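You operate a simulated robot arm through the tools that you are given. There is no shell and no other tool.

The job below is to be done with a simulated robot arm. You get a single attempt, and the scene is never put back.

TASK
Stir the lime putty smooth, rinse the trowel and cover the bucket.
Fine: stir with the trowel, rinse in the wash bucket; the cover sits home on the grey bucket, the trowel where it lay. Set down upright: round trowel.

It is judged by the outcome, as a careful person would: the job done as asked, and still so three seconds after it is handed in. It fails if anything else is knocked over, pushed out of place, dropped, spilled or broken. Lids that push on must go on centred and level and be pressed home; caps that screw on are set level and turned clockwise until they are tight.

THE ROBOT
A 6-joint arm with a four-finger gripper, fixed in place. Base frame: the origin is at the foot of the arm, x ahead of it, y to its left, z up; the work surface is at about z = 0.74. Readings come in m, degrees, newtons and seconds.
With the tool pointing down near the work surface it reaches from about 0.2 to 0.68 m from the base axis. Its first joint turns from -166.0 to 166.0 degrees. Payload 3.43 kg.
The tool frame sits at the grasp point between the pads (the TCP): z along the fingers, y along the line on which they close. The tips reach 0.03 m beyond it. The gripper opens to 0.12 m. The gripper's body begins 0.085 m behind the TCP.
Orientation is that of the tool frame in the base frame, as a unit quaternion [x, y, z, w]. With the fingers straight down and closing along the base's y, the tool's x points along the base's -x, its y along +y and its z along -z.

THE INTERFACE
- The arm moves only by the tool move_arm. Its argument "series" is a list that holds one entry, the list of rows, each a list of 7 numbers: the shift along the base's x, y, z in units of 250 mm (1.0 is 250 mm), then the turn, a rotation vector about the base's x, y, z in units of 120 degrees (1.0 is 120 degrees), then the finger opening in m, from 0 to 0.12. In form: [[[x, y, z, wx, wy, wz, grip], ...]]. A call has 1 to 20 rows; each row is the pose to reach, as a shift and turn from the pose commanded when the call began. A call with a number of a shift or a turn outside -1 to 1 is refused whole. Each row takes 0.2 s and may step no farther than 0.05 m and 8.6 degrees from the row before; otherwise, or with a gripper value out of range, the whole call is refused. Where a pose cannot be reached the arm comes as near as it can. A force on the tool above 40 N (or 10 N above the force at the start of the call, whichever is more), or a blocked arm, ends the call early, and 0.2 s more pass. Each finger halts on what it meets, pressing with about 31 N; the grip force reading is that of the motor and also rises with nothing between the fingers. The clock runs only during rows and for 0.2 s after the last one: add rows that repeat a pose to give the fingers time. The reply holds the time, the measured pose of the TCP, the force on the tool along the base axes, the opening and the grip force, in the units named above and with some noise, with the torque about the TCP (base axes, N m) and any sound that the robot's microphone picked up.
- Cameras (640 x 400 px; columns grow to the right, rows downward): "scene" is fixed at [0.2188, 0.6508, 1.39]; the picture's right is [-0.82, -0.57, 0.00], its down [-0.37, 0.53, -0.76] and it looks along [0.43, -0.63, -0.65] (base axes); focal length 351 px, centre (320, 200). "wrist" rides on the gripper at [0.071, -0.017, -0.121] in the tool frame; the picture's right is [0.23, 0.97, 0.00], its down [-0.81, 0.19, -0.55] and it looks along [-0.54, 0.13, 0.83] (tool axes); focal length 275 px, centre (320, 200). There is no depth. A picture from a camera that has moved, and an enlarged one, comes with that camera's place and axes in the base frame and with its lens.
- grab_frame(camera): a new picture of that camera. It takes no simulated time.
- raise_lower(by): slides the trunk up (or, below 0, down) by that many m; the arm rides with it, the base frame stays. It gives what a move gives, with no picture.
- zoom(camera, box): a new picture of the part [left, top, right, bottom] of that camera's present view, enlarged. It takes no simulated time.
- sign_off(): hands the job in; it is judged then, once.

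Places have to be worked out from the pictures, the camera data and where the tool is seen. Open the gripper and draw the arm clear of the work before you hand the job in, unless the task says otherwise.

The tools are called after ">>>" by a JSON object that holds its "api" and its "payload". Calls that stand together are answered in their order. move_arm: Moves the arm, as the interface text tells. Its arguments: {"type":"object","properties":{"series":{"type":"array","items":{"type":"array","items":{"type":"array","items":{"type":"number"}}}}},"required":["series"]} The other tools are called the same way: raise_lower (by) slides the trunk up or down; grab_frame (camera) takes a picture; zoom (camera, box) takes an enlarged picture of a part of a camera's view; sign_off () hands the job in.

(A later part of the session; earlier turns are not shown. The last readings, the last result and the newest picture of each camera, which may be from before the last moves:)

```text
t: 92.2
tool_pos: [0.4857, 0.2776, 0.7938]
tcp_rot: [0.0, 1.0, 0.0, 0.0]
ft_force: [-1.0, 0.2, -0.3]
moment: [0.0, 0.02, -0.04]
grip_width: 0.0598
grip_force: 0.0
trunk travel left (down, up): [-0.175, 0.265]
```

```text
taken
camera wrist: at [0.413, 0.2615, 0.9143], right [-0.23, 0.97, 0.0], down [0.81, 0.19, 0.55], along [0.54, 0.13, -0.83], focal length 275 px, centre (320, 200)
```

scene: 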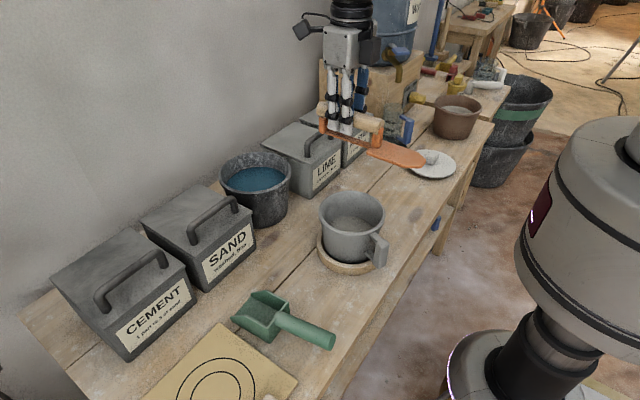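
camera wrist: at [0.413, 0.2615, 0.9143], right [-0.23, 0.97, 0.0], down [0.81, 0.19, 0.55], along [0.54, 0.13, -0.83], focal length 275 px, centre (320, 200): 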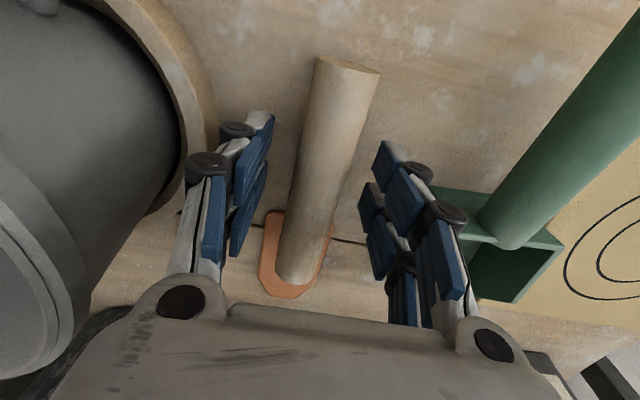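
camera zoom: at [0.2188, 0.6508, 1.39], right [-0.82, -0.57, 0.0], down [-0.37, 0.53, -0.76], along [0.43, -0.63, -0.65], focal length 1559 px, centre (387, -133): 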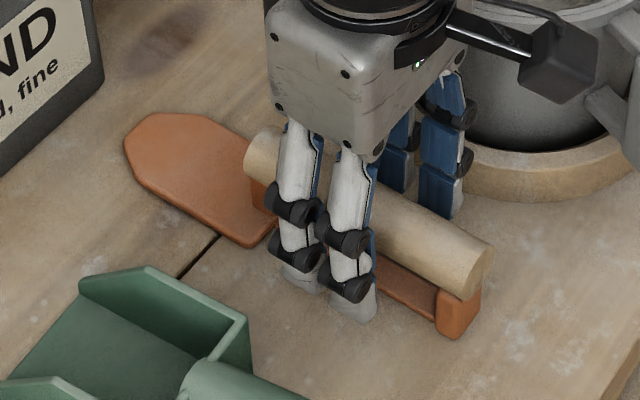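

The trowel lies flat on the table, right way up and within 2 to 3 mm of where it was. I rise straight up and then move toward the cover to look at it.

>>> {"api": "move_arm", "payload": {"series": [[[0, 0, 0.08, 0, 0, 0, 0.06], [0, 0, 0.2, 0, 0, 0, 0.06], [0, 0, 0.38, 0, 0, 0, 0.06], [0, 0, 0.56, 0, 0, 0, 0.06], [0, 0, 0.74, 0, 0, 0, 0.06], [0, 0, 0.92, 0, 0, 0, 0.06], [-0.05, -0.18, 0.96, 0, 0, 0, 0.08], [-0.1, -0.36, 0.96, 0, 0, 0, 0.08], [-0.15, -0.54, 0.96, 0, 0, 0, 0.08], [-0.2, -0.72, 0.96, 0, 0, 0, 0.08], [-0.25, -0.9, 0.96, 0, 0, 0, 0.08]]]}}

>>> {"api": "zoom", "payload": {"camera": "scene", "box": [250, 190, 410, 320]}}

>>> {"api": "move_arm", "payload": {"series": [[[-0.05, -0.18, 0, 0, 0, 0, 0.08], [-0.1, -0.36, 0, 0, 0, 0, 0.08], [-0.15, -0.54, 0, 0, 0, 0, 0.08], [-0.2, -0.72, 0, 0, 0, 0, 0.08], [-0.25, -0.9, 0, 0, 0, 0, 0.08]]]}}

>>> {"api": "move_arm", "payload": {"series": [[[-0.05, -0.18, -0.04, 0, 0, 0, 0.08], [-0.1, -0.36, -0.08, 0, 0, 0, 0.08], [-0.15, -0.54, -0.12, 0, 0, 0, 0.08], [-0.2, -0.72, -0.14, 0, 0, 0, 0.08], [-0.25, -0.74, -0.14, 0, 0, 0, 0.08]]]}}

>>> {"api": "grab_frame", "payload": {"camera": "wrist"}}

>>> {"api": "grab_frame", "payload": {"camera": "scene"}}

```text
t: 94.6
tool_pos: [0.4216, 0.0504, 1.0335]
tcp_rot: [0.0, 1.0, -0.001, 0.0]
ft_force: [0.8, 0.4, 0.6]
moment: [0.02, 0.01, -0.02]
grip_width: 0.0798
grip_force: 0.1
trunk travel left (down, up): [-0.175, 0.265]
```

```text
3.08 times, centred on (330, 255) of scene
camera zoom: at [0.2188, 0.6508, 1.39], right [-0.82, -0.57, 0.0], down [-0.37, 0.53, -0.76], along [0.43, -0.63, -0.65], focal length 1079 px, centre (289, 31)
```

zoom: 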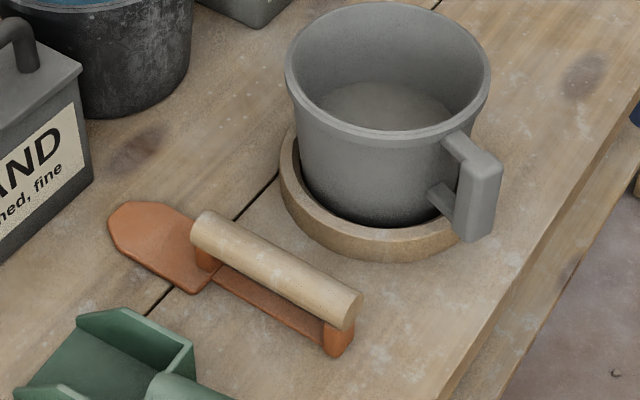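

```text
t: 95.8
tool_pos: [0.3583, -0.175, 1.0336]
tcp_rot: [0.0, 1.0, -0.001, 0.0]
ft_force: [0.3, 0.2, 0.3]
moment: [-0.01, 0.0, -0.02]
grip_width: 0.0799
grip_force: 0.0
trunk travel left (down, up): [-0.175, 0.265]
```

```text
t: 97.0
tool_pos: [0.2958, -0.3565, 0.9983]
tcp_rot: [0.0, 1.0, 0.0, 0.0]
ft_force: [-0.4, -0.1, -0.1]
moment: [-0.03, 0.01, 0.01]
grip_width: 0.08
grip_force: 0.0
trunk travel left (down, up): [-0.175, 0.265]
```

```text
taken
camera wrist: at [0.2239, -0.3731, 1.1179], right [-0.23, 0.97, 0.0], down [0.81, 0.19, 0.55], along [0.54, 0.13, -0.83], focal length 275 px, centre (320, 200)
```

wrist: 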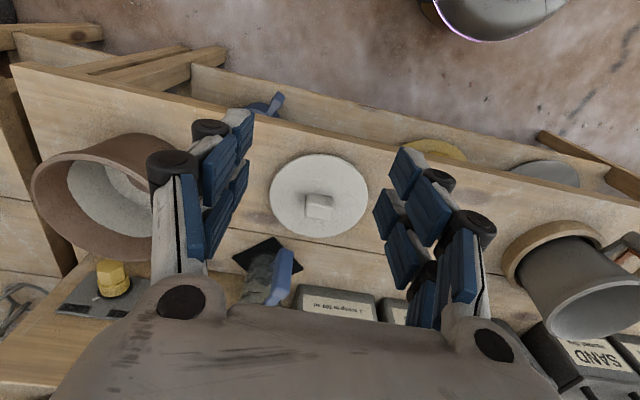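

```text
taken
```

scene: 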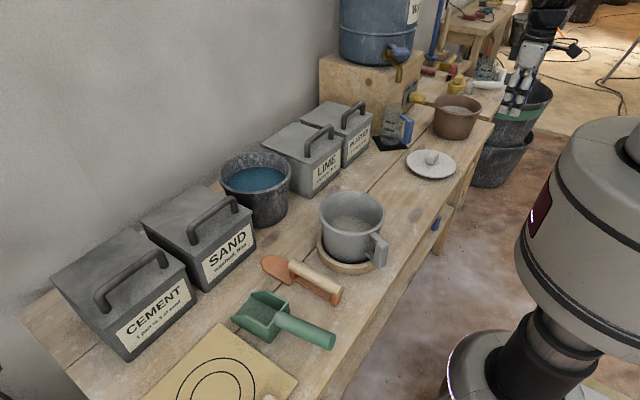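

The trowel and the putty look right. I enlarge the view of the cover, its knob and the other round things near it.

>>> {"api": "zoom", "payload": {"camera": "wrist", "box": [250, 140, 390, 250]}}

>>> {"api": "zoom", "payload": {"camera": "scene", "box": [380, 80, 500, 200]}}

>>> {"api": "zoom", "payload": {"camera": "wrist", "box": [380, 100, 640, 300]}}

```text
3.64 times, centred on (320, 195) of wrist
camera zoom: at [0.2239, -0.3731, 1.1179], right [-0.23, 0.97, 0.0], down [0.81, 0.19, 0.55], along [0.54, 0.13, -0.83], focal length 1001 px, centre (320, 218)
```

zoom: 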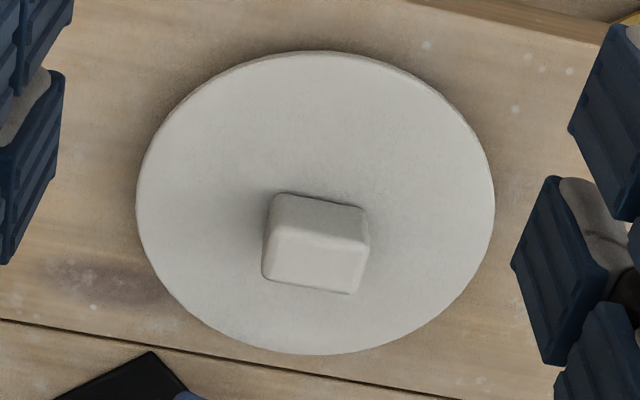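

```text
3.33 times, centred on (440, 140) of scene
camera zoom: at [0.2188, 0.6508, 1.39], right [-0.82, -0.57, 0.0], down [-0.37, 0.53, -0.76], along [0.43, -0.63, -0.65], focal length 1169 px, centre (-80, 400)
```

zoom: 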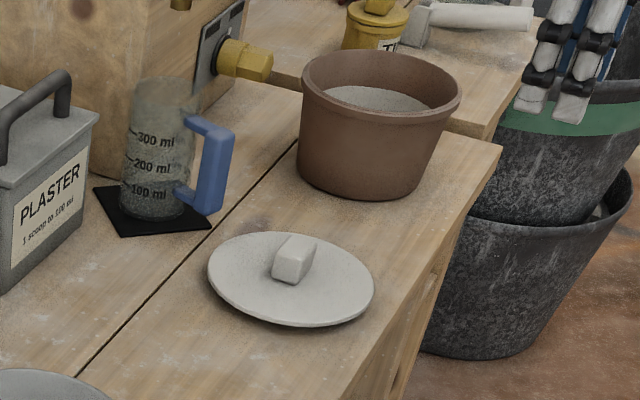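

```text
2.00 times, centred on (510, 200) of wrist
camera zoom: at [0.2239, -0.3731, 1.1179], right [-0.23, 0.97, 0.0], down [0.81, 0.19, 0.55], along [0.54, 0.13, -0.83], focal length 551 px, centre (-60, 200)
```

zoom: 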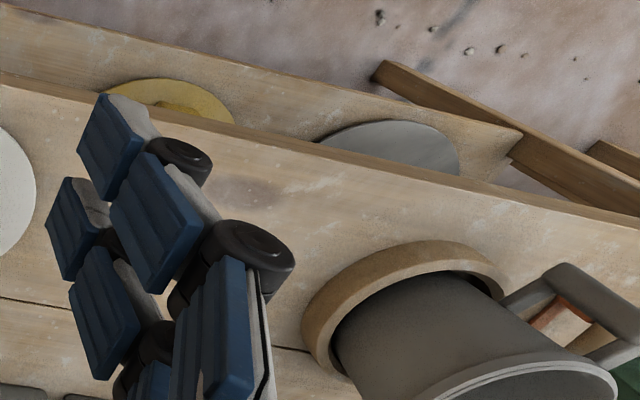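

The cover is centred near (0.461, -0.319) and about 153 mm across. Its knob is a block about 40 mm (y) by 23 mm (x), standing to z of about 0.787. Before fetching it I look at the grey bucket again from the wrist to fix its centre accurately.

>>> {"api": "move_arm", "payload": {"series": [[[0.03, 0.2, 0.02, 0, 0, 0, 0.08], [0.06, 0.4, 0.04, 0, 0, 0, 0.08], [0.09, 0.6, 0.06, 0, 0, 0, 0.08], [0.12, 0.8, 0.08, 0, 0, 0, 0.08], [0.15, 0.98, 0.1, 0, 0, 0, 0.08]]]}}

>>> {"api": "move_arm", "payload": {"series": [[[0, 0.2, 0.02, 0, 0, 0, 0.08], [0, 0.4, 0.04, 0, 0, 0, 0.08], [0, 0.6, 0.06, 0, 0, 0, 0.08], [0, 0.8, 0.08, 0, 0, 0, 0.08], [0, 0.85, 0.1, 0, 0, 0, 0.08], [0, 0.85, 0.1, 0, 0, 0, 0.08]]]}}

>>> {"api": "grab_frame", "payload": {"camera": "wrist"}}

>>> {"api": "zoom", "payload": {"camera": "wrist", "box": [240, 120, 400, 280]}}

```text
refused: row 1 steps farther than a row can; nothing moved
```

```text
refused: row 1 steps farther than a row can; nothing moved
```

```text
taken
camera wrist: at [0.2239, -0.3731, 1.1179], right [-0.23, 0.97, 0.0], down [0.81, 0.19, 0.55], along [0.54, 0.13, -0.83], focal length 275 px, centre (320, 200)
```

wrist: 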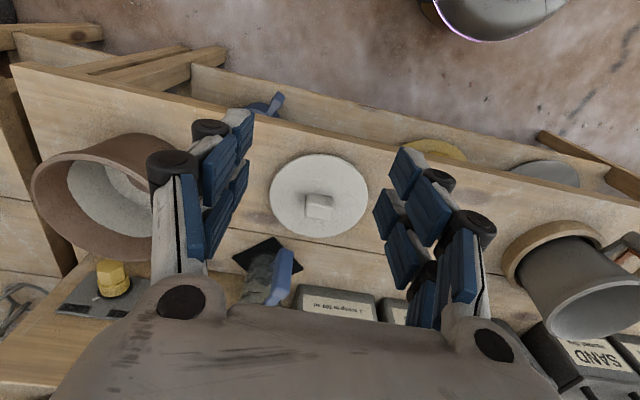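

```text
2.50 times, centred on (320, 200) of wrist
camera zoom: at [0.2239, -0.3731, 1.1179], right [-0.23, 0.97, 0.0], down [0.81, 0.19, 0.55], along [0.54, 0.13, -0.83], focal length 688 px, centre (320, 200)
```

zoom: 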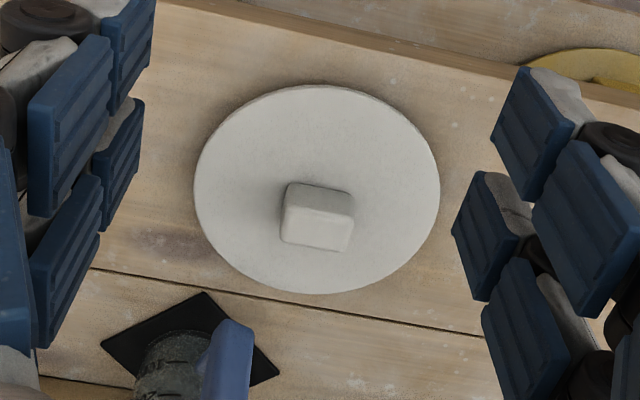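

The step was slightly too long and nothing moved. I repeat it with shorter steps.

>>> {"api": "move_arm", "payload": {"series": [[[0.02, 0.18, 0.02, 0, 0, 0, 0.08], [0.04, 0.36, 0.04, 0, 0, 0, 0.08], [0.06, 0.54, 0.06, 0, 0, 0, 0.08], [0.08, 0.72, 0.08, 0, 0, 0, 0.08], [0.1, 0.9, 0.1, 0, 0, 0, 0.08], [0.12, 1.0, 0.12, 0, 0, 0, 0.08]]]}}

>>> {"api": "move_arm", "payload": {"series": [[[0, 0.18, 0.02, 0, 0, 0, 0.08], [0, 0.36, 0.04, 0, 0, 0, 0.08], [0, 0.54, 0.06, 0, 0, 0, 0.08], [0, 0.72, 0.06, 0, 0, 0, 0.08], [0, 0.83, 0.06, 0, 0, 0, 0.08], [0, 0.83, 0.06, 0, 0, 0, 0.08]]]}}

>>> {"api": "grab_frame", "payload": {"camera": "wrist"}}

>>> {"api": "zoom", "payload": {"camera": "wrist", "box": [240, 120, 400, 280]}}

```text
t: 98.4
tool_pos: [0.327, -0.1051, 1.0292]
tcp_rot: [0.001, 1.0, 0.0, 0.001]
ft_force: [0.1, 0.6, 0.4]
moment: [0.03, 0.05, 0.0]
grip_width: 0.08
grip_force: 0.0
trunk travel left (down, up): [-0.175, 0.265]
```

```text
t: 99.8
tool_pos: [0.3259, 0.1013, 1.0452]
tcp_rot: [0.001, 1.0, 0.0, 0.0]
ft_force: [0.1, -0.1, 0.9]
moment: [0.0, -0.02, 0.0]
grip_width: 0.0801
grip_force: 0.0
trunk travel left (down, up): [-0.175, 0.265]
```

```text
taken
camera wrist: at [0.2541, 0.0858, 1.1653], right [-0.23, 0.97, 0.0], down [0.81, 0.19, 0.55], along [0.54, 0.13, -0.83], focal length 275 px, centre (320, 200)
```

wrist: 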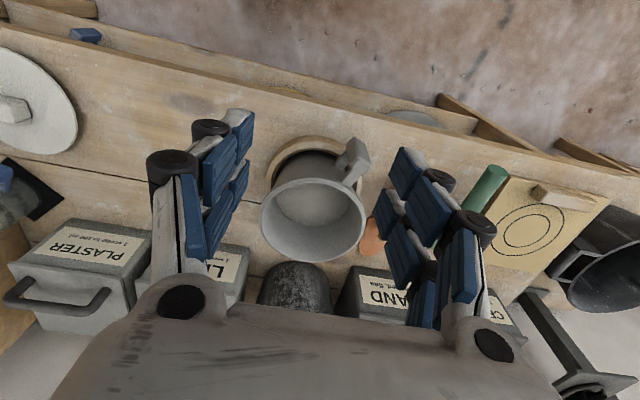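

```text
2.50 times, centred on (320, 200) of wrist
camera zoom: at [0.2541, 0.0858, 1.1653], right [-0.23, 0.97, 0.0], down [0.81, 0.19, 0.55], along [0.54, 0.13, -0.83], focal length 688 px, centre (320, 200)
```

zoom: 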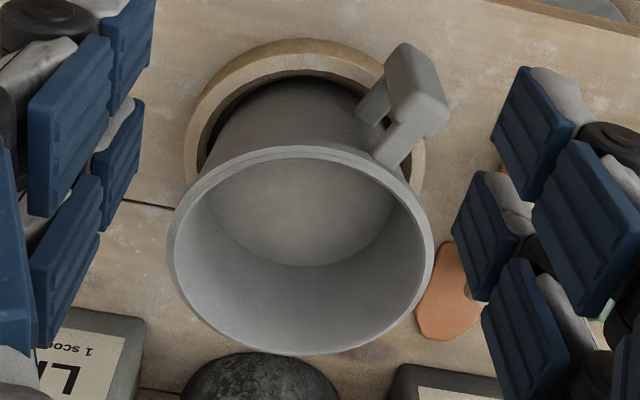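

The rim is centred near (0.487, 0.133) with diameter 148 mm at z of about 0.862, so the 153 mm cover fits. I now go to the cover, stopping above its knob.

>>> {"api": "move_arm", "payload": {"series": [[[0.06, -0.17, 0, 0, 0, 0, 0.08], [0.12, -0.34, 0, 0, 0, 0, 0.08], [0.18, -0.51, 0, 0, 0, 0, 0.08], [0.24, -0.68, 0, 0, 0, 0, 0.08], [0.3, -0.85, 0, 0, 0, 0, 0.08], [0.36, -1.0, 0, 0, 0, 0, 0.08]]]}}

>>> {"api": "move_arm", "payload": {"series": [[[0.05, -0.17, -0.02, 0, 0, 0, 0.08], [0.1, -0.34, -0.06, 0, 0, 0, 0.08], [0.14, -0.5, -0.12, 0, 0, 0, 0.08], [0.18, -0.62, -0.24, 0, 0, 0, 0.08], [0.18, -0.68, -0.4, 0, 0, 0, 0.07], [0.18, -0.68, -0.56, 0, 0, 0, 0.07], [0.18, -0.68, -0.68, 0, 0, 0, 0.07], [0.18, -0.68, -0.68, 0, 0, 0, 0.07]]]}}

>>> {"api": "grab_frame", "payload": {"camera": "wrist"}}

>>> {"api": "zoom", "payload": {"camera": "scene", "box": [370, 60, 510, 200]}}

```text
t: 101.2
tool_pos: [0.4164, -0.1513, 1.0466]
tcp_rot: [0.0, 1.0, 0.0, 0.0]
ft_force: [0.0, -1.2, 0.8]
moment: [0.03, 0.01, -0.01]
grip_width: 0.0803
grip_force: 0.1
trunk travel left (down, up): [-0.175, 0.265]
```

```text
t: 103.0
tool_pos: [0.463, -0.3208, 0.8767]
tcp_rot: [0.0, 1.0, 0.0, 0.0]
ft_force: [-0.8, -0.1, 0.0]
moment: [-0.03, -0.02, -0.01]
grip_width: 0.0699
grip_force: 0.1
trunk travel left (down, up): [-0.175, 0.265]
```

```text
taken
camera wrist: at [0.3905, -0.337, 0.9967], right [-0.23, 0.97, 0.0], down [0.81, 0.19, 0.55], along [0.54, 0.13, -0.83], focal length 275 px, centre (320, 200)
```

wrist: 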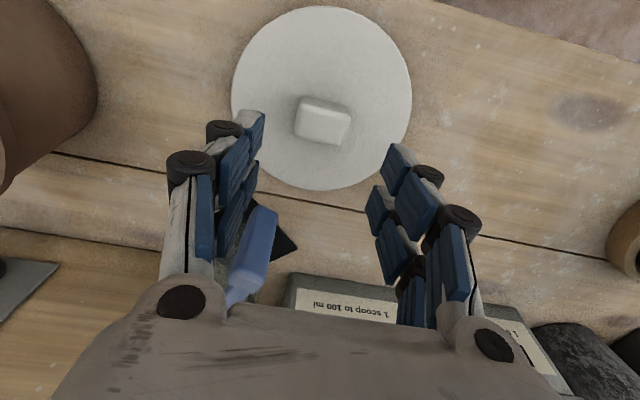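

```text
2.86 times, centred on (440, 130) of scene
camera zoom: at [0.2188, 0.6508, 1.39], right [-0.82, -0.57, 0.0], down [-0.37, 0.53, -0.76], along [0.43, -0.63, -0.65], focal length 1002 px, centre (-23, 400)
```

zoom: 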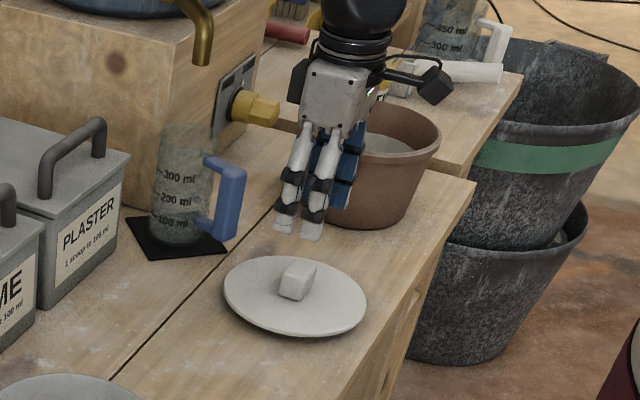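

I enlarge the wrist view here to get the knob's exact centre and orientation.

>>> {"api": "zoom", "payload": {"camera": "wrist", "box": [220, 0, 420, 200]}}

>>> {"api": "zoom", "payload": {"camera": "wrist", "box": [280, 80, 370, 160]}}

>>> {"api": "zoom", "payload": {"camera": "scene", "box": [400, 140, 470, 185]}}

```text
2.00 times, centred on (320, 100) of wrist
camera zoom: at [0.3905, -0.337, 0.9967], right [-0.23, 0.97, 0.0], down [0.81, 0.19, 0.55], along [0.54, 0.13, -0.83], focal length 551 px, centre (320, 400)
```

zoom: 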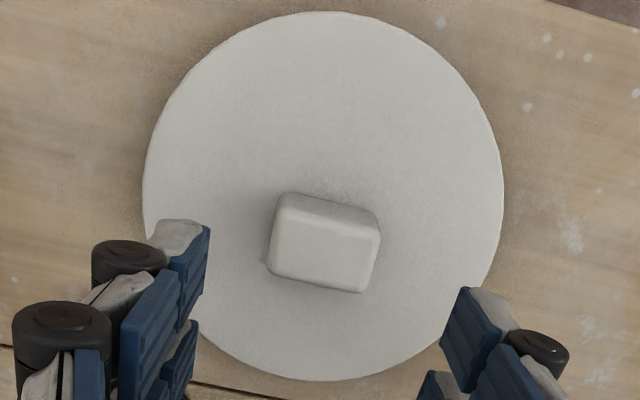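

```text
5.00 times, centred on (325, 120) of wrist
camera zoom: at [0.3905, -0.337, 0.9967], right [-0.23, 0.97, 0.0], down [0.81, 0.19, 0.55], along [0.54, 0.13, -0.83], focal length 1376 px, centre (295, 600)
```

zoom: 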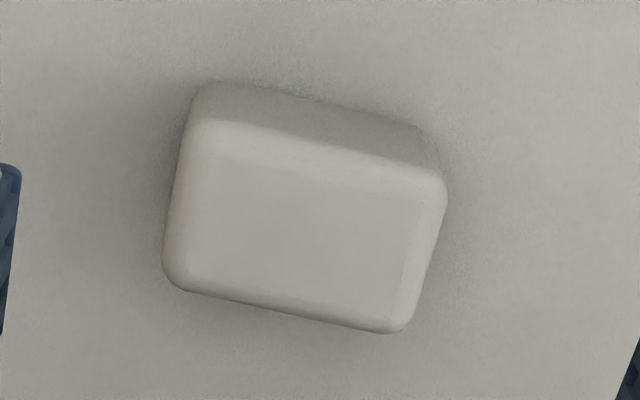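

```text
8.89 times, centred on (435, 162) of scene
camera zoom: at [0.2188, 0.6508, 1.39], right [-0.82, -0.57, 0.0], down [-0.37, 0.53, -0.76], along [0.43, -0.63, -0.65], focal length 3118 px, centre (-702, 533)
```

zoom: 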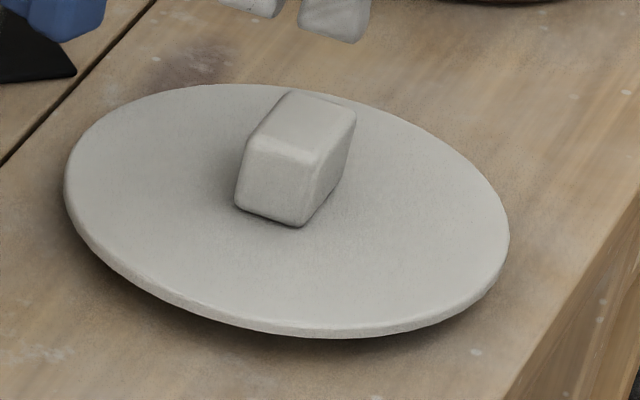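

The knob's top spans x 0.447 to 0.4725 and y -0.338 to -0.300, square to the axes, with its centre at (0.460, -0.319). I line up and descend so the fingertips stop just above the plate (about z 0.76).

>>> {"api": "move_arm", "payload": {"series": [[[-0.01, 0.007, -0.08, 0, 0, 0, 0.07], [-0.012, 0.007, -0.16, 0, 0, 0, 0.07], [-0.012, 0.007, -0.23, 0, 0, 0, 0.07], [-0.012, 0.007, -0.28, 0, 0, 0, 0.07], [-0.012, 0.007, -0.315, 0, 0, 0, 0.07], [-0.012, 0.007, -0.33, 0, 0, 0, 0.07], [-0.012, 0.007, -0.33, 0, 0, 0, 0.07]]]}}

>>> {"api": "zoom", "payload": {"camera": "scene", "box": [390, 100, 490, 190]}}

>>> {"api": "grab_frame", "payload": {"camera": "wrist"}}

```text
t: 104.6
tool_pos: [0.4599, -0.3184, 0.7911]
tcp_rot: [0.0, 1.0, 0.0, 0.0]
ft_force: [0.5, 0.4, 0.1]
moment: [0.03, 0.0, 0.01]
grip_width: 0.0699
grip_force: 0.0
trunk travel left (down, up): [-0.175, 0.265]
```

```text
4.44 times, centred on (440, 145) of scene
camera zoom: at [0.2188, 0.6508, 1.39], right [-0.82, -0.57, 0.0], down [-0.37, 0.53, -0.76], along [0.43, -0.63, -0.65], focal length 1559 px, centre (-213, 444)
```

zoom: 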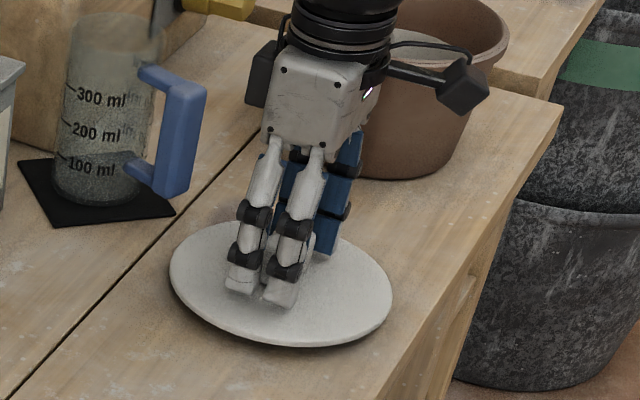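

```text
taken
camera wrist: at [0.388, -0.3342, 0.9118], right [-0.23, 0.97, 0.0], down [0.81, 0.19, 0.55], along [0.54, 0.13, -0.83], focal length 275 px, centre (320, 200)
```

wrist: 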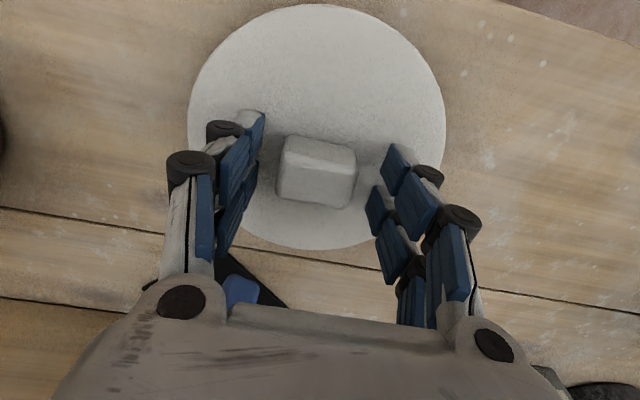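

The fingers straddle the knob with no contact. I close on it.

>>> {"api": "move_arm", "payload": {"series": [[[0, 0, 0, 0, 0, 0, 0.058], [0, 0, 0, 0, 0, 0, 0.048], [0, 0, 0, 0, 0, 0, 0.042], [0, 0, 0, 0, 0, 0, 0.036], [0, 0, 0, 0, 0, 0, 0.025], [0, 0, 0, 0, 0, 0, 0.02], [0, 0, 0, 0, 0, 0, 0.02]]]}}

>>> {"api": "grab_frame", "payload": {"camera": "wrist"}}

>>> {"api": "zoom", "payload": {"camera": "scene", "box": [390, 100, 490, 190]}}

```text
t: 106.2
tool_pos: [0.4601, -0.3192, 0.7918]
tcp_rot: [0.0, 1.0, 0.0, 0.001]
ft_force: [-0.2, -0.2, 1.8]
moment: [-0.04, 0.01, -0.02]
grip_width: 0.0415
grip_force: 30.9
trunk travel left (down, up): [-0.175, 0.265]
```

```text
taken
camera wrist: at [0.3879, -0.3342, 0.9119], right [-0.23, 0.97, 0.0], down [0.81, 0.19, 0.55], along [0.54, 0.13, -0.83], focal length 275 px, centre (320, 200)
```

wrist: 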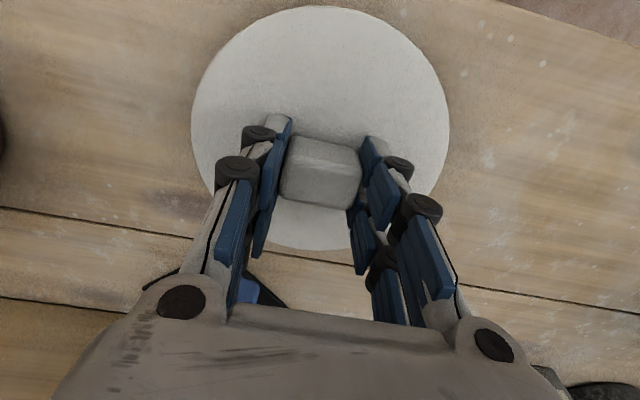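

```text
4.44 times, centred on (440, 145) of scene
camera zoom: at [0.2188, 0.6508, 1.39], right [-0.82, -0.57, 0.0], down [-0.37, 0.53, -0.76], along [0.43, -0.63, -0.65], focal length 1559 px, centre (-213, 444)
```

zoom: 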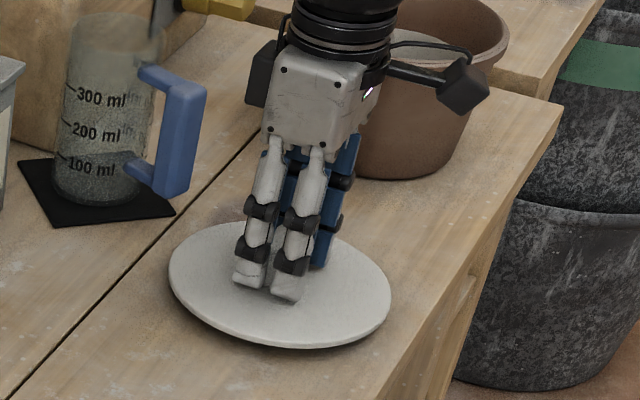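

The knob is gripped (41.5 mm, 31 N). I lift slowly and check that the cover hangs level.

>>> {"api": "move_arm", "payload": {"series": [[[0, 0, 0.03, 0, 0, 0, 0.02], [0, 0, 0.08, 0, 0, 0, 0.02], [0, 0, 0.16, 0, 0, 0, 0.02], [0, 0, 0.26, 0, 0, 0, 0.02], [0, 0, 0.36, 0, 0, 0, 0.02], [0, 0, 0.46, 0, 0, 0, 0.02], [0, 0, 0.56, 0, 0, 0, 0.02], [0, 0, 0.66, 0, 0, 0, 0.02], [0, 0, 0.66, 0, 0, 0, 0.02]]]}}

>>> {"api": "zoom", "payload": {"camera": "scene", "box": [390, 40, 510, 190]}}

>>> {"api": "grab_frame", "payload": {"camera": "wrist"}}

```text
t: 108.2
tool_pos: [0.4606, -0.3185, 0.9576]
tcp_rot: [-0.001, 1.0, 0.0, 0.001]
ft_force: [-0.2, 0.2, -0.1]
moment: [0.01, 0.02, 0.0]
grip_width: 0.0412
grip_force: 31.0
trunk travel left (down, up): [-0.175, 0.265]
```

```text
2.67 times, centred on (450, 115) of scene
camera zoom: at [0.2188, 0.6508, 1.39], right [-0.82, -0.57, 0.0], down [-0.37, 0.53, -0.76], along [0.43, -0.63, -0.65], focal length 936 px, centre (-27, 427)
```

zoom: 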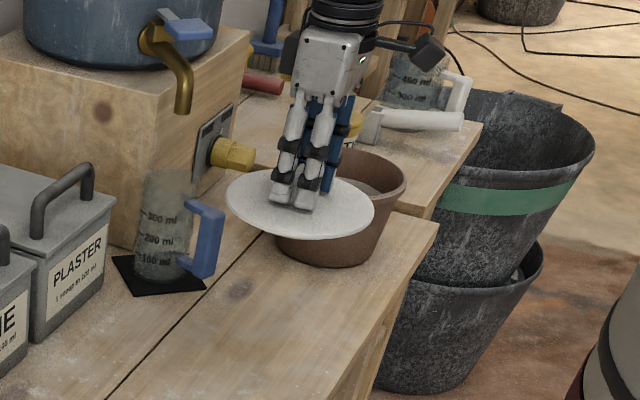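

```text
taken
camera wrist: at [0.3889, -0.3348, 1.0771], right [-0.23, 0.97, 0.0], down [0.81, 0.19, 0.55], along [0.54, 0.13, -0.83], focal length 275 px, centre (320, 200)
```

wrist: 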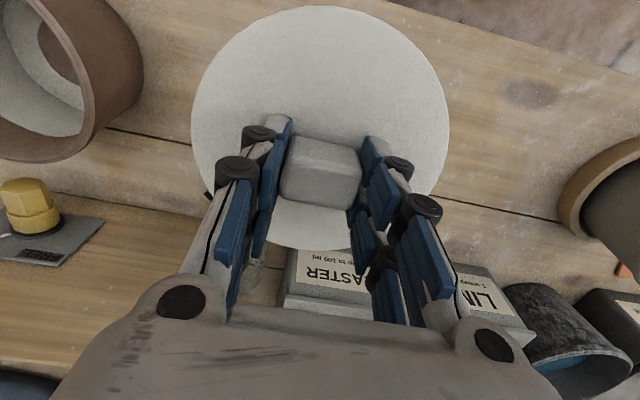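

The cover hangs level. I carry it over to above the grey bucket (target TCP near (0.490, 0.131)) at a safe height.

>>> {"api": "move_arm", "payload": {"series": [[[0, 0.1, 0.04, 0, 0, 0, 0.02], [0.01, 0.24, 0.08, 0, 0, 0, 0.02], [0.02, 0.38, 0.1, 0, 0, 0, 0.02], [0.03, 0.52, 0.1, 0, 0, 0, 0.02], [0.04, 0.66, 0.1, 0, 0, 0, 0.02], [0.05, 0.8, 0.1, 0, 0, 0, 0.02], [0.06, 0.92, 0.1, 0, 0, 0, 0.02]]]}}

>>> {"api": "move_arm", "payload": {"series": [[[0.01, 0.12, 0, 0, 0, 0, 0.02], [0.02, 0.26, 0, 0, 0, 0, 0.02], [0.03, 0.4, 0, 0, 0, 0, 0.02], [0.04, 0.54, 0, 0, 0, 0, 0.02], [0.05, 0.68, 0, 0, 0, 0, 0.02], [0.055, 0.8, 0, 0, 0, 0, 0.02], [0.058, 0.878, 0, 0, 0, 0, 0.02], [0.058, 0.878, 0, 0, 0, 0, 0.02]]]}}

>>> {"api": "grab_frame", "payload": {"camera": "wrist"}}

>>> {"api": "zoom", "payload": {"camera": "scene", "box": [280, 110, 430, 290]}}

```text
t: 109.8
tool_pos: [0.4764, -0.0887, 0.9816]
tcp_rot: [0.001, 1.0, 0.0, 0.0]
ft_force: [-0.4, 0.4, -1.5]
moment: [-0.04, 0.02, 0.01]
grip_width: 0.0413
grip_force: 31.1
trunk travel left (down, up): [-0.175, 0.265]
```

```text
t: 111.6
tool_pos: [0.4885, 0.1318, 0.983]
tcp_rot: [0.001, 1.0, -0.001, 0.0]
ft_force: [1.2, -0.5, -1.1]
moment: [0.03, 0.01, 0.02]
grip_width: 0.0412
grip_force: 30.9
trunk travel left (down, up): [-0.175, 0.265]
```

```text
taken
camera wrist: at [0.4174, 0.1154, 1.1019], right [-0.23, 0.97, 0.0], down [0.81, 0.19, 0.55], along [0.54, 0.13, -0.83], focal length 275 px, centre (320, 200)
```

wrist: 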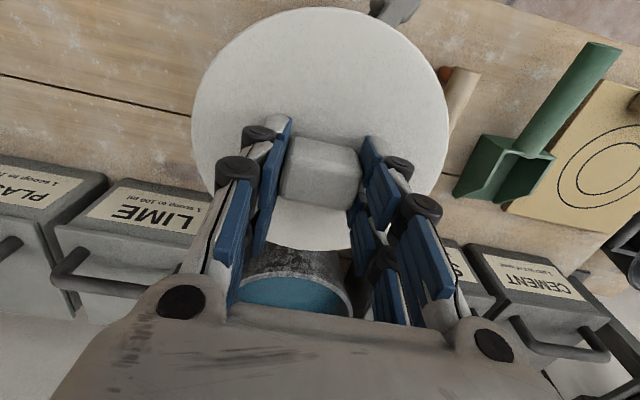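

```text
2.22 times, centred on (355, 200) of scene
camera zoom: at [0.2188, 0.6508, 1.39], right [-0.82, -0.57, 0.0], down [-0.37, 0.53, -0.76], along [0.43, -0.63, -0.65], focal length 780 px, centre (242, 200)
```

zoom: 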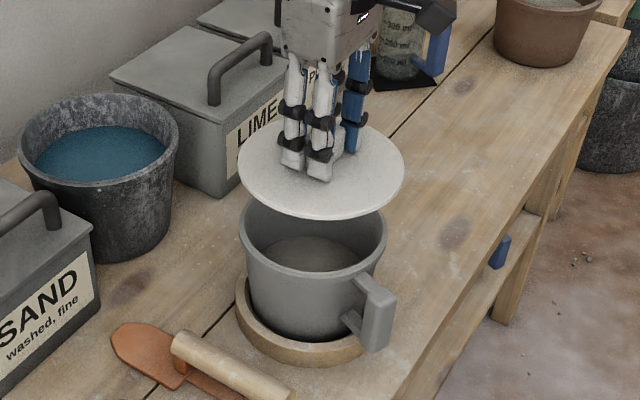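

The scene and wrist views agree: the cover is centred under the TCP, and its top is about 41 mm below it. The bucket's centre is about 3 mm further in +x and 1 mm toward -y. I correct that and lower to about 1 cm above the rim.

>>> {"api": "move_arm", "payload": {"series": [[[0.012, -0.004, -0.06, 0, 0, 0, 0.02], [0.012, -0.004, -0.13, 0, 0, 0, 0.02], [0.012, -0.004, -0.19, 0, 0, 0, 0.02], [0.012, -0.004, -0.22, 0, 0, 0, 0.02], [0.012, -0.004, -0.24, 0, 0, 0, 0.02], [0.012, -0.004, -0.24, 0, 0, 0, 0.02]]]}}

>>> {"api": "zoom", "payload": {"camera": "scene", "box": [305, 160, 405, 260]}}

>>> {"api": "grab_frame", "payload": {"camera": "wrist"}}

```text
t: 113.0
tool_pos: [0.4927, 0.1312, 0.9208]
tcp_rot: [0.0, 1.0, 0.0, 0.0]
ft_force: [-1.1, 0.0, -1.0]
moment: [0.02, 0.0, 0.02]
grip_width: 0.0411
grip_force: 31.4
trunk travel left (down, up): [-0.175, 0.265]
```

```text
4.00 times, centred on (355, 210) of scene
camera zoom: at [0.2188, 0.6508, 1.39], right [-0.82, -0.57, 0.0], down [-0.37, 0.53, -0.76], along [0.43, -0.63, -0.65], focal length 1403 px, centre (180, 160)
```

zoom: 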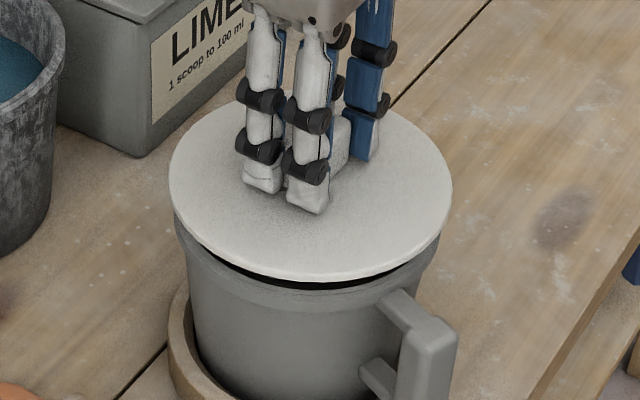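

```text
taken
camera wrist: at [0.421, 0.1142, 1.0407], right [-0.23, 0.97, 0.0], down [0.81, 0.19, 0.55], along [0.54, 0.13, -0.83], focal length 275 px, centre (320, 200)
```

wrist: 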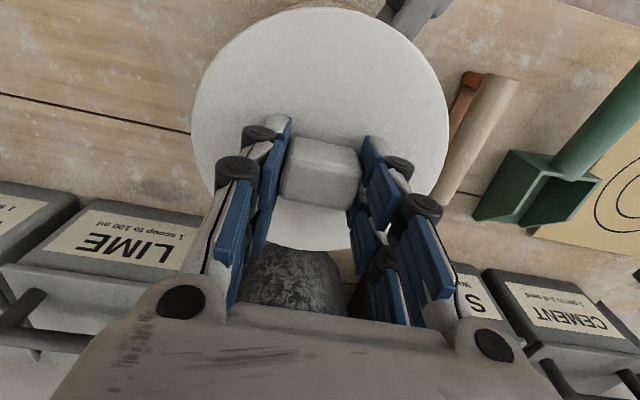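

Alignment looks good laterally. I zoom further to check that the cover is level relative to the rim before lowering.

>>> {"api": "zoom", "payload": {"camera": "scene", "box": [310, 180, 400, 245]}}

>>> {"api": "zoom", "payload": {"camera": "wrist", "box": [180, 0, 460, 260]}}

```text
6.15 times, centred on (355, 212) of scene
camera zoom: at [0.2188, 0.6508, 1.39], right [-0.82, -0.57, 0.0], down [-0.37, 0.53, -0.76], along [0.43, -0.63, -0.65], focal length 2159 px, centre (105, 123)
```

zoom: 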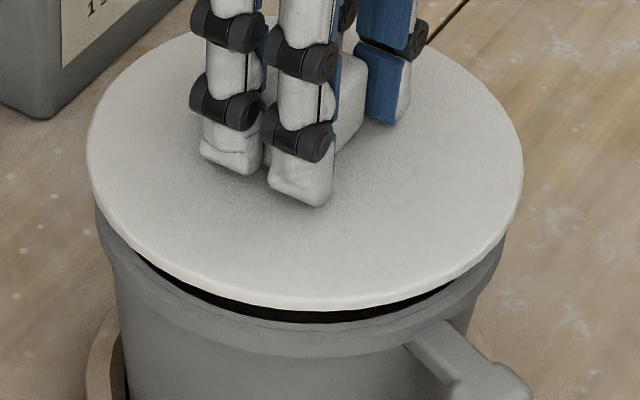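

```text
1.54 times, centred on (320, 130) of wrist
camera zoom: at [0.421, 0.1142, 1.0407], right [-0.23, 0.97, 0.0], down [0.81, 0.19, 0.55], along [0.54, 0.13, -0.83], focal length 424 px, centre (320, 308)
```

zoom: 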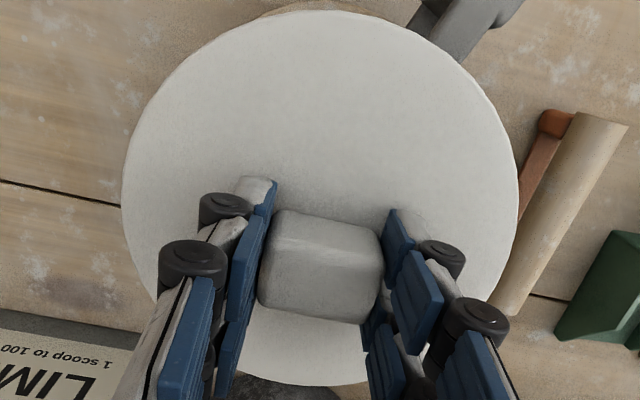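

The closer look shows the cover is level, centred to within 1 or 2 mm, with its plug about 7 mm above the rim. I lower it in small steps into the mouth, watching force.

>>> {"api": "move_arm", "payload": {"series": [[[-0.003, 0, -0.012, 0, 0, 0, 0.02], [-0.004, 0, -0.024, 0, 0, 0, 0.02], [-0.004, 0, -0.034, 0, 0, 0, 0.02], [-0.004, 0, -0.042, 0, 0, 0, 0.02], [-0.004, 0, -0.048, 0, 0, 0, 0.02], [-0.004, 0, -0.048, 0, 0, 0, 0.02]]]}}

>>> {"api": "zoom", "payload": {"camera": "scene", "box": [310, 180, 400, 245]}}

```text
t: 114.4
tool_pos: [0.4928, 0.131, 0.9078]
tcp_rot: [0.0, 1.0, 0.0, 0.0]
ft_force: [-0.1, -0.7, 0.1]
moment: [0.01, 0.01, 0.0]
grip_width: 0.0413
grip_force: 30.7
trunk travel left (down, up): [-0.175, 0.265]
```

```text
6.15 times, centred on (355, 212) of scene
camera zoom: at [0.2188, 0.6508, 1.39], right [-0.82, -0.57, 0.0], down [-0.37, 0.53, -0.76], along [0.43, -0.63, -0.65], focal length 2159 px, centre (105, 123)
```

zoom: 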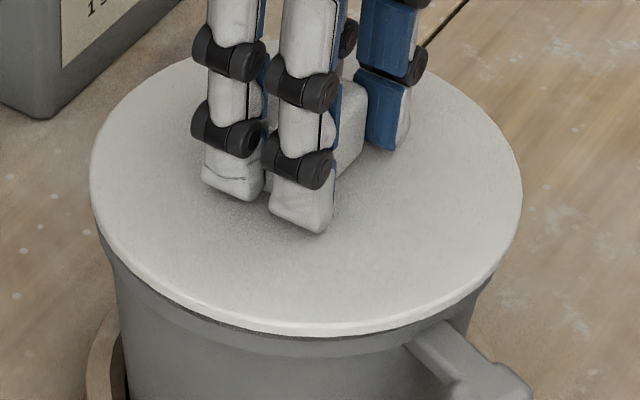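

The plug appears to be going in, and the force is still almost nothing. I keep lowering in steps of about 2 mm until I feel firm contact.

>>> {"api": "move_arm", "payload": {"series": [[[0, 0, -0.008, 0, 0, 0, 0.02], [0, 0, -0.016, 0, 0, 0, 0.02], [0, 0, -0.02, 0, 0, 0, 0.02], [0, 0, -0.02, 0, 0, 0, 0.02]]]}}

>>> {"api": "zoom", "payload": {"camera": "scene", "box": [310, 180, 400, 245]}}

```text
t: 115.4
tool_pos: [0.4904, 0.1289, 0.9055]
tcp_rot: [0.0, 1.0, 0.0, 0.0]
ft_force: [1.7, -2.5, 7.7]
moment: [-0.12, 0.11, 0.03]
grip_width: 0.0414
grip_force: 30.3
trunk travel left (down, up): [-0.175, 0.265]
```

```text
6.15 times, centred on (355, 212) of scene
camera zoom: at [0.2188, 0.6508, 1.39], right [-0.82, -0.57, 0.0], down [-0.37, 0.53, -0.76], along [0.43, -0.63, -0.65], focal length 2159 px, centre (105, 123)
```

zoom: 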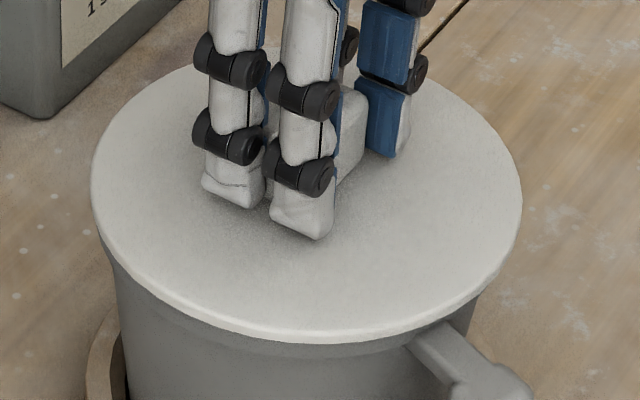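

Contact has begun (about 8 N) and the cover looks level. I press down a little further to push it home.

>>> {"api": "move_arm", "payload": {"series": [[[0, 0, -0.006, 0, 0, 0, 0.02], [0, 0, -0.012, 0, 0, 0, 0.02], [0, 0, -0.012, 0, 0, 0, 0.02]]]}}

>>> {"api": "zoom", "payload": {"camera": "scene", "box": [310, 180, 400, 245]}}

```text
t: 116.2
tool_pos: [0.4919, 0.1287, 0.9036]
tcp_rot: [0.001, 1.0, 0.001, 0.003]
ft_force: [4.0, -0.1, 28.2]
moment: [-0.01, -0.15, 0.03]
grip_width: 0.0415
grip_force: 31.2
trunk travel left (down, up): [-0.175, 0.265]
```

```text
6.15 times, centred on (355, 212) of scene
camera zoom: at [0.2188, 0.6508, 1.39], right [-0.82, -0.57, 0.0], down [-0.37, 0.53, -0.76], along [0.43, -0.63, -0.65], focal length 2159 px, centre (105, 123)
```

zoom: 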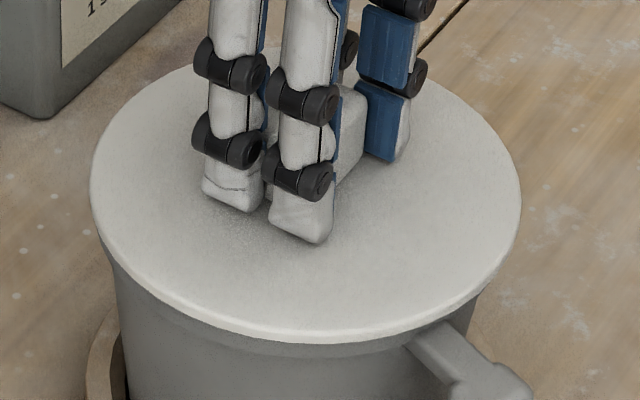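

The force is 28 N at z 0.9036. I look closely at the seam between cover and rim.

>>> {"api": "zoom", "payload": {"camera": "scene", "box": [315, 210, 365, 250]}}

>>> {"api": "zoom", "payload": {"camera": "scene", "box": [355, 205, 405, 245]}}

>>> {"api": "grab_frame", "payload": {"camera": "wrist"}}

```text
10.00 times, centred on (340, 230) of scene
camera zoom: at [0.2188, 0.6508, 1.39], right [-0.82, -0.57, 0.0], down [-0.37, 0.53, -0.76], along [0.43, -0.63, -0.65], focal length 3508 px, centre (120, -100)
```

zoom: 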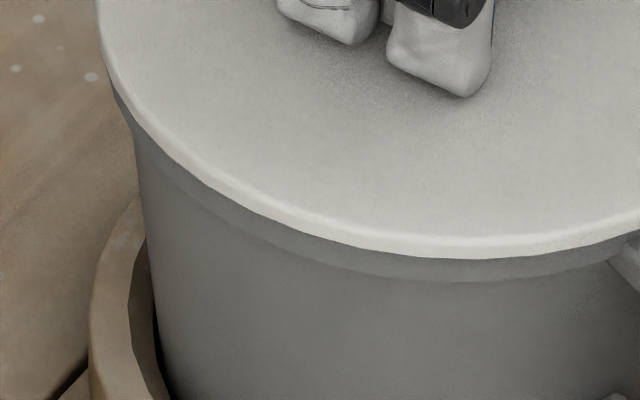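

```text
10.00 times, centred on (380, 225) of scene
camera zoom: at [0.2188, 0.6508, 1.39], right [-0.82, -0.57, 0.0], down [-0.37, 0.53, -0.76], along [0.43, -0.63, -0.65], focal length 3508 px, centre (-280, -50)
```

zoom: 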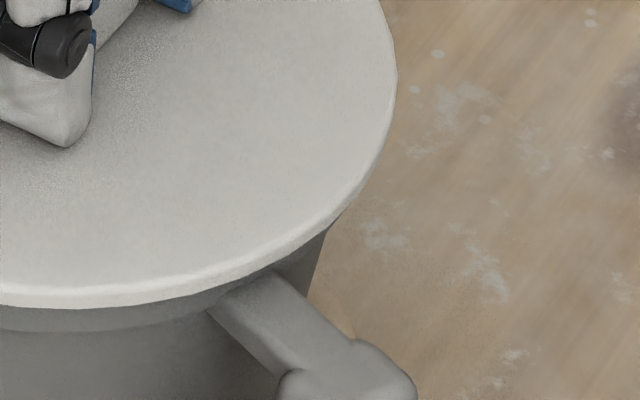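

```text
taken
camera wrist: at [0.4192, 0.1134, 1.0231], right [-0.23, 0.97, 0.0], down [0.81, 0.19, 0.56], along [0.54, 0.13, -0.83], focal length 275 px, centre (320, 200)
```

wrist: 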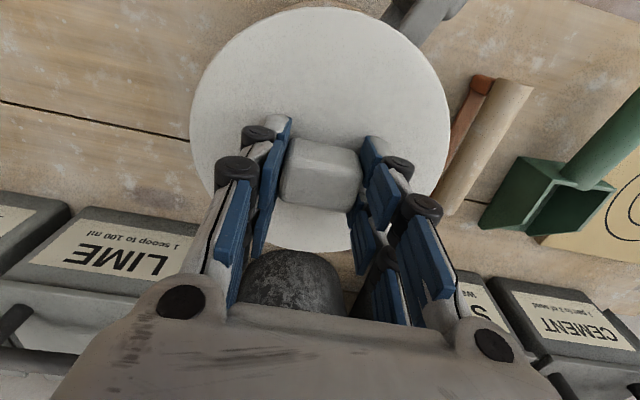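

The plate lies against the rim with no visible gap. I press a little more, up to about 40 N, to be sure it is home.

>>> {"api": "move_arm", "payload": {"series": [[[0, 0, -0.004, 0, 0, 0, 0.02], [0, 0, -0.007, 0, 0, 0, 0.02], [0, 0, -0.007, 0, 0, 0, 0.02]]]}}

>>> {"api": "zoom", "payload": {"camera": "scene", "box": [315, 210, 365, 250]}}

```text
t: 117.0
tool_pos: [0.4911, 0.13, 0.9011]
tcp_rot: [0.0, 1.0, 0.001, 0.002]
ft_force: [5.2, -1.7, 31.4]
moment: [-0.07, -0.1, 0.04]
grip_width: 0.0416
grip_force: 31.2
trunk travel left (down, up): [-0.175, 0.265]
```

```text
10.00 times, centred on (340, 230) of scene
camera zoom: at [0.2188, 0.6508, 1.39], right [-0.82, -0.57, 0.0], down [-0.37, 0.53, -0.76], along [0.43, -0.63, -0.65], focal length 3508 px, centre (120, -100)
```

zoom: 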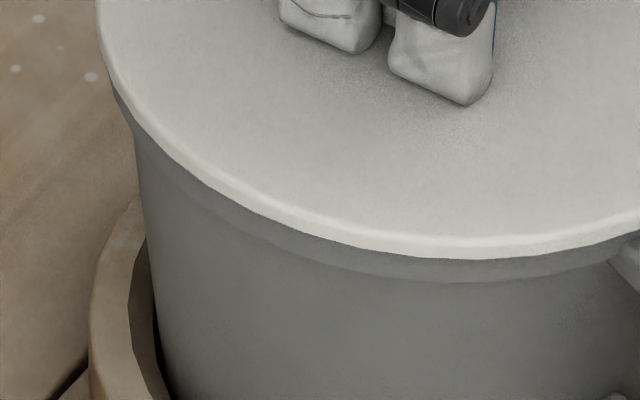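

The fingers started to slip on the knob at about 31 N while the cover stayed put. I ease off and release it, and will then press on top of the knob with closed fingers to be certain it is seated.

>>> {"api": "move_arm", "payload": {"series": [[[0, 0, 0.006, 0, 0, 0, 0.02], [0, 0, 0.01, 0, 0, 0, 0.02], [0, 0, 0.01, 0, 0, 0, 0.02]]]}}

>>> {"api": "move_arm", "payload": {"series": [[[0, 0, 0, 0, 0, 0, 0.041], [0, 0, 0, 0, 0, 0, 0.046], [0, 0, 0, 0, 0, 0, 0.054], [0, 0, 0, 0, 0, 0, 0.064], [0, 0, 0, 0, 0, 0, 0.07], [0, 0, 0, 0, 0, 0, 0.07]]]}}

>>> {"api": "zoom", "payload": {"camera": "scene", "box": [310, 180, 400, 245]}}

```text
t: 117.8
tool_pos: [0.4903, 0.1313, 0.9012]
tcp_rot: [0.0, 1.0, 0.0, -0.002]
ft_force: [3.6, -0.5, 7.2]
moment: [0.04, -0.53, -0.06]
grip_width: 0.0415
grip_force: 30.9
trunk travel left (down, up): [-0.175, 0.265]
```

```text
t: 119.2
tool_pos: [0.4914, 0.1301, 0.9018]
tcp_rot: [0.0, 1.0, 0.001, 0.001]
ft_force: [0.8, -0.5, 0.3]
moment: [0.0, 0.05, -0.02]
grip_width: 0.0702
grip_force: 0.0
trunk travel left (down, up): [-0.175, 0.265]
```

```text
6.15 times, centred on (355, 212) of scene
camera zoom: at [0.2188, 0.6508, 1.39], right [-0.82, -0.57, 0.0], down [-0.37, 0.53, -0.76], along [0.43, -0.63, -0.65], focal length 2159 px, centre (105, 123)
```

zoom: 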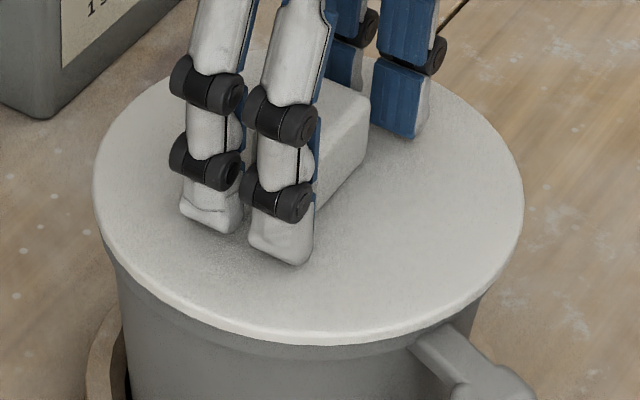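

The cover stays in place after release. I rise clear, close the fingers, and check from above before pressing on the knob's top.

>>> {"api": "move_arm", "payload": {"series": [[[0, 0, 0.06, 0, 0, 0, 0.07], [0, 0, 0.14, 0, 0, 0, 0.07], [0, 0, 0.24, 0, 0, 0, 0.07], [0, 0, 0.24, 0, 0, 0, 0.04], [0, 0, 0.24, 0, 0, 0, 0.01], [0, 0, 0.24, 0, 0, 0, 0], [0, 0, 0.24, 0, 0, 0, 0], [0, 0, 0.24, 0, 0, 0, 0], [0, 0, 0.24, 0, 0, 0, 0]]]}}

>>> {"api": "grab_frame", "payload": {"camera": "wrist"}}

>>> {"api": "zoom", "payload": {"camera": "scene", "box": [300, 150, 410, 260]}}

```text
t: 121.2
tool_pos: [0.4919, 0.1294, 0.9627]
tcp_rot: [0.0, 1.0, 0.001, 0.001]
ft_force: [0.8, 0.1, 0.6]
moment: [-0.03, 0.01, -0.02]
grip_width: 0.0001
grip_force: 28.2
trunk travel left (down, up): [-0.175, 0.265]
```

```text
taken
camera wrist: at [0.4199, 0.1134, 1.0831], right [-0.23, 0.97, 0.0], down [0.81, 0.19, 0.55], along [0.54, 0.13, -0.83], focal length 275 px, centre (320, 200)
```

wrist: 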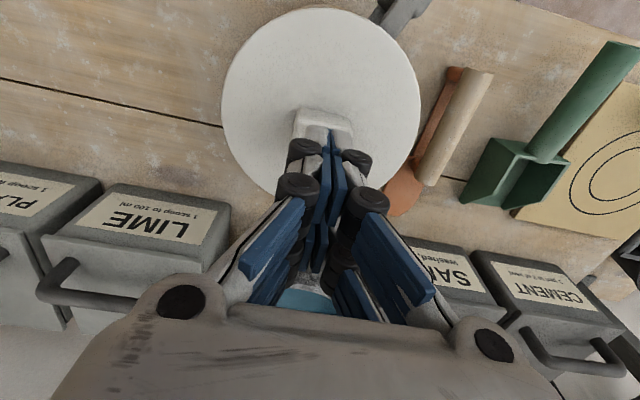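

```text
3.64 times, centred on (355, 205) of scene
camera zoom: at [0.2188, 0.6508, 1.39], right [-0.82, -0.57, 0.0], down [-0.37, 0.53, -0.76], along [0.43, -0.63, -0.65], focal length 1276 px, centre (193, 182)
```

zoom: 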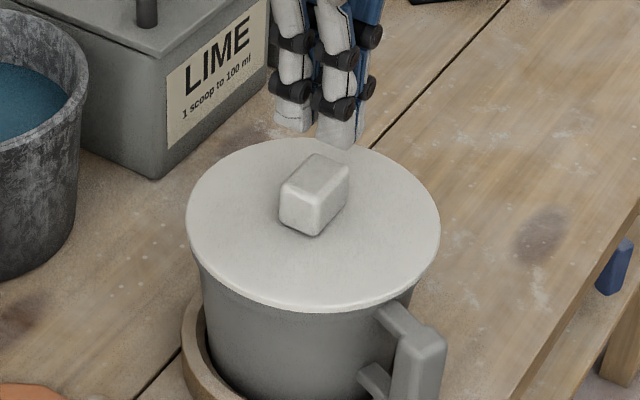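

The cover sits centred on the rim. I bring the closed fingertips down onto the middle of the knob and press gently.

>>> {"api": "move_arm", "payload": {"series": [[[0, 0, -0.06, 0, 0, 0, 0], [0, 0, -0.1, 0, 0, 0, 0], [0, 0, -0.12, 0, 0, 0, 0], [0, 0, -0.13, 0, 0, 0, 0], [0, 0, -0.138, 0, 0, 0, 0], [0, 0, -0.144, 0, 0, 0, 0], [0, 0, -0.15, 0, 0, 0, 0], [0, 0, -0.156, 0, 0, 0, 0]]]}}

>>> {"api": "zoom", "payload": {"camera": "scene", "box": [300, 150, 410, 260]}}

```text
t: 122.7
tool_pos: [0.4924, 0.1309, 0.9299]
tcp_rot: [0.0, 1.0, 0.001, 0.003]
ft_force: [-5.5, -1.8, 22.6]
moment: [-0.02, 0.21, 0.01]
grip_width: 0.006
grip_force: 31.4
trunk travel left (down, up): [-0.175, 0.265]
stopped in row 7: the force on the tool passed its limit at 43 N (the readings are from after the stop); the commanded pose is now the measured one
```

```text
3.64 times, centred on (355, 205) of scene
camera zoom: at [0.2188, 0.6508, 1.39], right [-0.82, -0.57, 0.0], down [-0.37, 0.53, -0.76], along [0.43, -0.63, -0.65], focal length 1276 px, centre (193, 182)
```

zoom: 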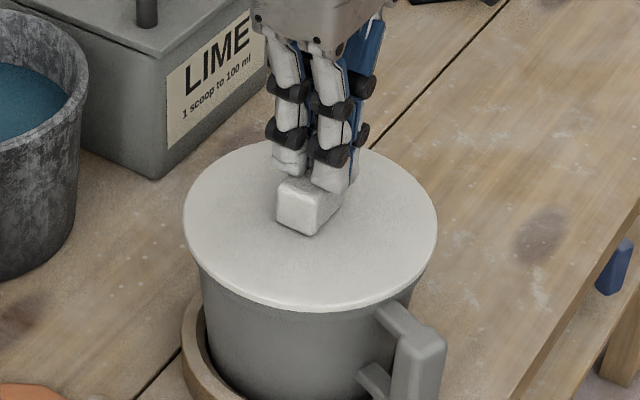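

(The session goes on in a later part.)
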